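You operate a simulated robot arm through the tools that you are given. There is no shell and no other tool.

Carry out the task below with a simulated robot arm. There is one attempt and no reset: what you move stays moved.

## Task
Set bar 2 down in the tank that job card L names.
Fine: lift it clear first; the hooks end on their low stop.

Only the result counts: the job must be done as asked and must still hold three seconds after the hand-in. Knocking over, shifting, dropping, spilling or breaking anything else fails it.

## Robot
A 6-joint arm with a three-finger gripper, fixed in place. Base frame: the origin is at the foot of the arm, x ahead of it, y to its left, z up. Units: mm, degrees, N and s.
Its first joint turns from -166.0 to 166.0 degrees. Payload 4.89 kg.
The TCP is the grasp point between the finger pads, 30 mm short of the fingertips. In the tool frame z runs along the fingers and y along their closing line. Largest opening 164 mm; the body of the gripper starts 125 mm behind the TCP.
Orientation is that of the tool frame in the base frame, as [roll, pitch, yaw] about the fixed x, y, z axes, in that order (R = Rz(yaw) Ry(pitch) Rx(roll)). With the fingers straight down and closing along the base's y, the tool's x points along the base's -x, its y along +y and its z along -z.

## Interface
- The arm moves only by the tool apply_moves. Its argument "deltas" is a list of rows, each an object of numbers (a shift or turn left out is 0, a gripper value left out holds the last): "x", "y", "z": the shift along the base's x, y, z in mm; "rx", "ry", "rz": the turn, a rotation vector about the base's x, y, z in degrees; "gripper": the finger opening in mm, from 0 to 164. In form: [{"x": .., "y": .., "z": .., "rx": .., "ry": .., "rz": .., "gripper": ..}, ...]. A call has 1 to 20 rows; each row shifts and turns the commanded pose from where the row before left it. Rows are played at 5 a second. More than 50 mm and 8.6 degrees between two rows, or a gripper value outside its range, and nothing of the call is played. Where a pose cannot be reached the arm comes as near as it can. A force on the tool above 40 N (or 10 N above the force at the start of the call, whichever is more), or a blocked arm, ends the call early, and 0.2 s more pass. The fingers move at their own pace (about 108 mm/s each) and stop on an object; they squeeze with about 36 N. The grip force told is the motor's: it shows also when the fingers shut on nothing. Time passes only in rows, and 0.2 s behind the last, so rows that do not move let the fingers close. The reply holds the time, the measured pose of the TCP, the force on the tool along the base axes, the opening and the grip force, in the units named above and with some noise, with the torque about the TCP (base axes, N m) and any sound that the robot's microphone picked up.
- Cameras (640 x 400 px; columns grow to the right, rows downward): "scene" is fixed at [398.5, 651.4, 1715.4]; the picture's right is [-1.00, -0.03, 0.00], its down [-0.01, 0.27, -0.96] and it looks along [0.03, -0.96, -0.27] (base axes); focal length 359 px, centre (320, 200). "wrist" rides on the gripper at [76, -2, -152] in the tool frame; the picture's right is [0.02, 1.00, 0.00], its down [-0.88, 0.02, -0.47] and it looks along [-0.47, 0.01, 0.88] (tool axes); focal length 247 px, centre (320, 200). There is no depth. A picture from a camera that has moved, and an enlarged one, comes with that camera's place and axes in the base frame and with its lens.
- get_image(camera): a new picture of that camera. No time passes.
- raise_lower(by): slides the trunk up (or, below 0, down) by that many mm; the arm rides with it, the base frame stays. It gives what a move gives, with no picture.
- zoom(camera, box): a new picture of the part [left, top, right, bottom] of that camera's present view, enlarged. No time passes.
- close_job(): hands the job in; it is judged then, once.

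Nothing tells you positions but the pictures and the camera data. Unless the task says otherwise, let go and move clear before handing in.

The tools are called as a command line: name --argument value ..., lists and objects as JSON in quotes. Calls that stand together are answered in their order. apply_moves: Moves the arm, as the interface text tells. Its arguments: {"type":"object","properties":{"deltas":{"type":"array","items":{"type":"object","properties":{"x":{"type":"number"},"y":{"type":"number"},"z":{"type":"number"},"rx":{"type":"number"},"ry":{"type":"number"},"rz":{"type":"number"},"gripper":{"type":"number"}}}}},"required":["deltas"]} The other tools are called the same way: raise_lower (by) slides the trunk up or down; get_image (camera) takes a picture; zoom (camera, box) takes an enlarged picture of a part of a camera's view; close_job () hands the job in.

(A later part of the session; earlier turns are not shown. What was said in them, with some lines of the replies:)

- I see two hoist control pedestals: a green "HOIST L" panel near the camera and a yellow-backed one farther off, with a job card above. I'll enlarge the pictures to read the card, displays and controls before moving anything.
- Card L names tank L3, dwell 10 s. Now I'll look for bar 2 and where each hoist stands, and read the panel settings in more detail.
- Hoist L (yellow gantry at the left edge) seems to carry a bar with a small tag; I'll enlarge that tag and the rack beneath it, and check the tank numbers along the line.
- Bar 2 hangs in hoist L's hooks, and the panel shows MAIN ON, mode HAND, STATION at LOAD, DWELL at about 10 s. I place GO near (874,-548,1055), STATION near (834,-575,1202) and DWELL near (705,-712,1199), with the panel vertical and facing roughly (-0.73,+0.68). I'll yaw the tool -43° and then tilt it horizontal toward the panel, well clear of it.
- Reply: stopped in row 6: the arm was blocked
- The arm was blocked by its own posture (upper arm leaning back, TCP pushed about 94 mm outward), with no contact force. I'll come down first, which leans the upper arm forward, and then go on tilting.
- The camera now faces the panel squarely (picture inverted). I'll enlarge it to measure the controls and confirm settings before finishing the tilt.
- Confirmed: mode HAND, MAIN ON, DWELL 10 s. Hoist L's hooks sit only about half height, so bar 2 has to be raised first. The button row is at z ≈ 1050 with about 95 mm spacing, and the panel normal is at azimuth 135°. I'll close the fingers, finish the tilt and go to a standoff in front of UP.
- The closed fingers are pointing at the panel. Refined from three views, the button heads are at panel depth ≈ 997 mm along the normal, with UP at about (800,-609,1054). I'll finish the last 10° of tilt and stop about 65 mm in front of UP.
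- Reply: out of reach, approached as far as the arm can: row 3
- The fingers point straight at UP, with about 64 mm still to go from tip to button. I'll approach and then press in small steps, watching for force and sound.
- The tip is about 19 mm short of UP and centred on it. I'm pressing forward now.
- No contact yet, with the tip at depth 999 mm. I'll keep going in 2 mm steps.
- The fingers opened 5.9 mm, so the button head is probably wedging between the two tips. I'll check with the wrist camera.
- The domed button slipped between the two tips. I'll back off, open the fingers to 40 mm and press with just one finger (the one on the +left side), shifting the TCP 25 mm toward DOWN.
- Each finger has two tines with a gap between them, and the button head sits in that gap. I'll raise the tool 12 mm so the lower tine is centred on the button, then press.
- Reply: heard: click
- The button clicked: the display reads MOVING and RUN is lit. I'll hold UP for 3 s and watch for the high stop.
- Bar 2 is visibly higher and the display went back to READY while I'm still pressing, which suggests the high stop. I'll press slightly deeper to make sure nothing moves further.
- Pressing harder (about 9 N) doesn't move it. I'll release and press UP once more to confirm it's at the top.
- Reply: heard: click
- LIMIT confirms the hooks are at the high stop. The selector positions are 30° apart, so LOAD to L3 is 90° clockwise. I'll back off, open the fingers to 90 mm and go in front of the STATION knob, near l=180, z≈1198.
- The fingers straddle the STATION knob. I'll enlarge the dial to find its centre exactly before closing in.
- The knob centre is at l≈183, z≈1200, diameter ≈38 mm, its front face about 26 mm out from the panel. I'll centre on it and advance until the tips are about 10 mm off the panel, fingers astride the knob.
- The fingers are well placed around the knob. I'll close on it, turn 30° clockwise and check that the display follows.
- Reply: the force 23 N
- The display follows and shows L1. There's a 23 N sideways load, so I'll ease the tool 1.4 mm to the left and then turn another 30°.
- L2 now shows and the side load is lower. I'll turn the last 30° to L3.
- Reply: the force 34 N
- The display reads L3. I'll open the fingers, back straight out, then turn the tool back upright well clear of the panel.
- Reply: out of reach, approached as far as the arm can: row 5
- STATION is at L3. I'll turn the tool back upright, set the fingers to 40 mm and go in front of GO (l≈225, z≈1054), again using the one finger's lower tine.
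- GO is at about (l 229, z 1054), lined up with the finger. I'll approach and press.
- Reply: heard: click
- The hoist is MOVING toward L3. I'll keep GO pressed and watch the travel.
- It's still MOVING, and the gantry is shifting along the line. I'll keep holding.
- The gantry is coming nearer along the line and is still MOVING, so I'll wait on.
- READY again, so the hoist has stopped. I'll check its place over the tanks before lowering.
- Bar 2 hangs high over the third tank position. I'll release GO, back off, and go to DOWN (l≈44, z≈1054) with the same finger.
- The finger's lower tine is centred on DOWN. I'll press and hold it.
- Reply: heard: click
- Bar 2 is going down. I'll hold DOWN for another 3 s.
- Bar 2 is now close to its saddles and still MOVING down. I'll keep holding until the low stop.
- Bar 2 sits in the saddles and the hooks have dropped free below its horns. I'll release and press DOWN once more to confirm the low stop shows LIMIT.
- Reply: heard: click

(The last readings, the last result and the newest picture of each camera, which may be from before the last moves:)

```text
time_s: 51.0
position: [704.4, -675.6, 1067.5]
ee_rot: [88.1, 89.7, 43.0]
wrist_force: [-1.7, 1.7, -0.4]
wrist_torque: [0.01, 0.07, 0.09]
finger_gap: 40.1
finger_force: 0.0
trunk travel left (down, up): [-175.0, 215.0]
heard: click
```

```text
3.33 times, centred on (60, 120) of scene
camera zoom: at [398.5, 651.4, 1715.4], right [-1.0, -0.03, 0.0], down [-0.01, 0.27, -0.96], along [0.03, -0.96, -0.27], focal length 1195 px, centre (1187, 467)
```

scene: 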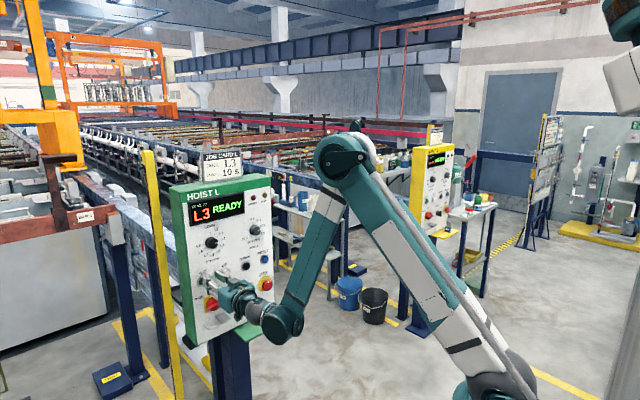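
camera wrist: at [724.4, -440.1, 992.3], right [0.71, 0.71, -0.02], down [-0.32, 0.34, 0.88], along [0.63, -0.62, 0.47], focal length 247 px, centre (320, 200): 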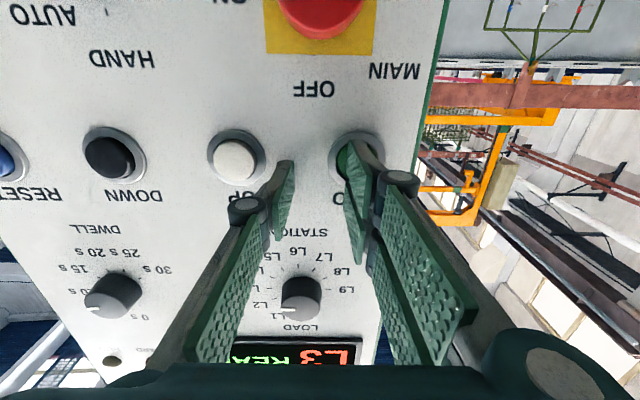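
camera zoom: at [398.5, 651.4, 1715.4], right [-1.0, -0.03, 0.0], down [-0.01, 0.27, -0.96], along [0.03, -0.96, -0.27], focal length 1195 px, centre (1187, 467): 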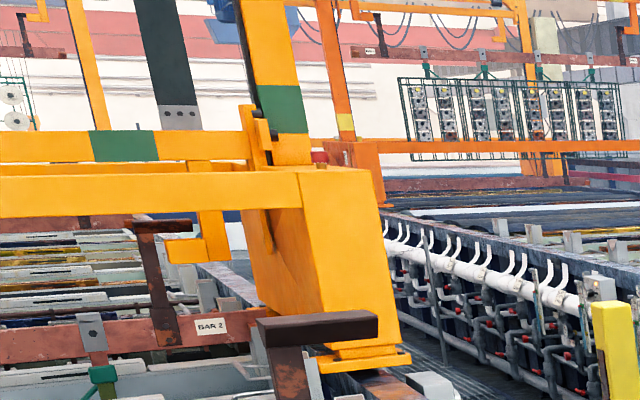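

LIMIT at the bottom: bar 2 is down in L3 and the hooks are on the low stop. I'll back the hand clear of the panel and check everything once more.

apply_moves --deltas '[{"x": -10, "y": 10}, {"x": -14, "y": 14}, {"x": -10, "y": 10}, {"x": -20, "y": -20}, {"x": -25, "y": -25}, {"x": -25, "y": -25}, {}, {}]'

get_image --camera "scene"

zoom --camera "scene" --box '[165, 170, 295, 350]'

zoom --camera "scene" --box '[0, 60, 120, 180]'

get_image --camera "wrist"

```text
time_s: 52.8
position: [599.2, -711.0, 1067.9]
ee_rot: [98.0, 89.7, 53.0]
wrist_force: [-0.4, 0.1, -0.5]
wrist_torque: [0.01, -0.02, 0.0]
finger_gap: 40.1
finger_force: 0.0
trunk travel left (down, up): [-175.0, 215.0]
```

```text
taken
```

scene: 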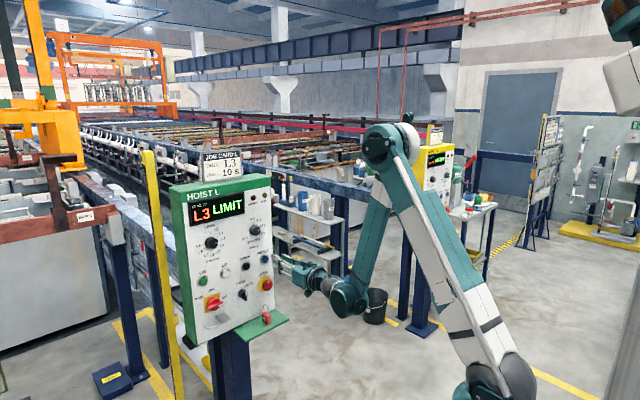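

```text
2.22 times, centred on (230, 260) of scene
camera zoom: at [398.5, 651.4, 1715.4], right [-1.0, -0.03, 0.0], down [-0.01, 0.27, -0.96], along [0.03, -0.96, -0.27], focal length 797 px, centre (520, 67)
```

zoom: 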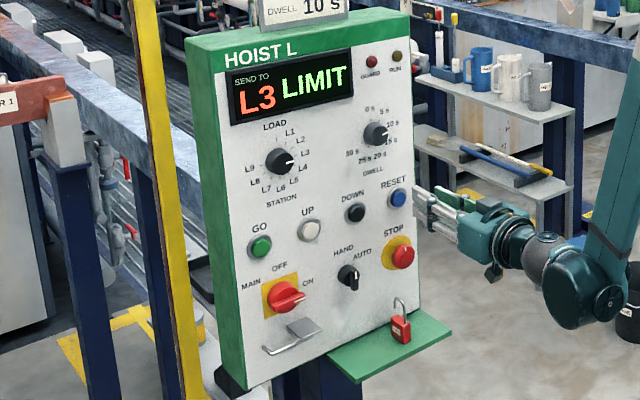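

```text
3.33 times, centred on (60, 120) of scene
camera zoom: at [398.5, 651.4, 1715.4], right [-1.0, -0.03, 0.0], down [-0.01, 0.27, -0.96], along [0.03, -0.96, -0.27], focal length 1195 px, centre (1187, 467)
```

zoom: 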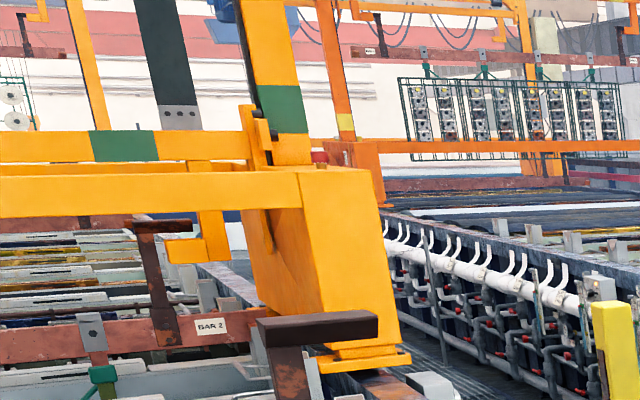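

```text
taken
camera wrist: at [490.3, -603.3, 992.1], right [0.71, 0.71, -0.02], down [-0.32, 0.34, 0.88], along [0.63, -0.62, 0.47], focal length 247 px, centre (320, 200)
```

wrist: 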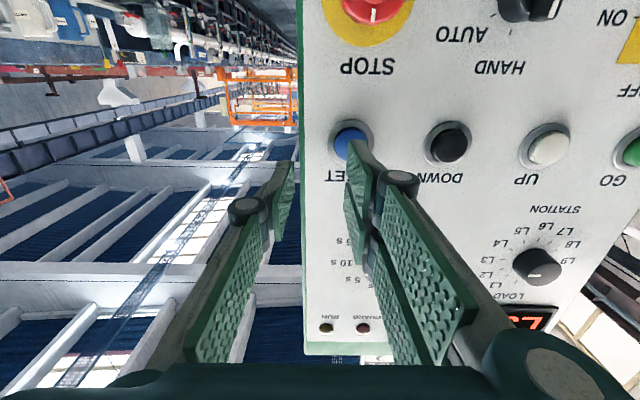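

Bar 2 rests in tank L3, the hooks are on their low stop (LIMIT), and nothing else was touched. The hand is clear of the panel, so I'm handing in.

close_job

```text
The job is handed in.
```

Bar 2 is set down in tank L3, the tank job card L names, and I've handed the job in; the hand-in reply gave no verdict.

- **Lift:** I held UP in HAND mode until the hooks stopped. A second press showed LIMIT, so the bar was at the high stop before it travelled.
- **Travel:** I turned STATION from LOAD to L3 and pressed GO. The hoist ran to the third tank position, and the display went back to READY.
- **Set down:** I held DOWN until bar 2 rested in its saddles and the hooks had dropped below its horns. A second press showed LIMIT, so the hooks are on their low stop.

My first try at UP, with the fingers closed, wedged the button head between the fingertips without pressing it. I backed off and pressed every button with one finger after that. I left DWELL, MAIN, the mode switch and hoist R alone. The hand is clear of the panel.
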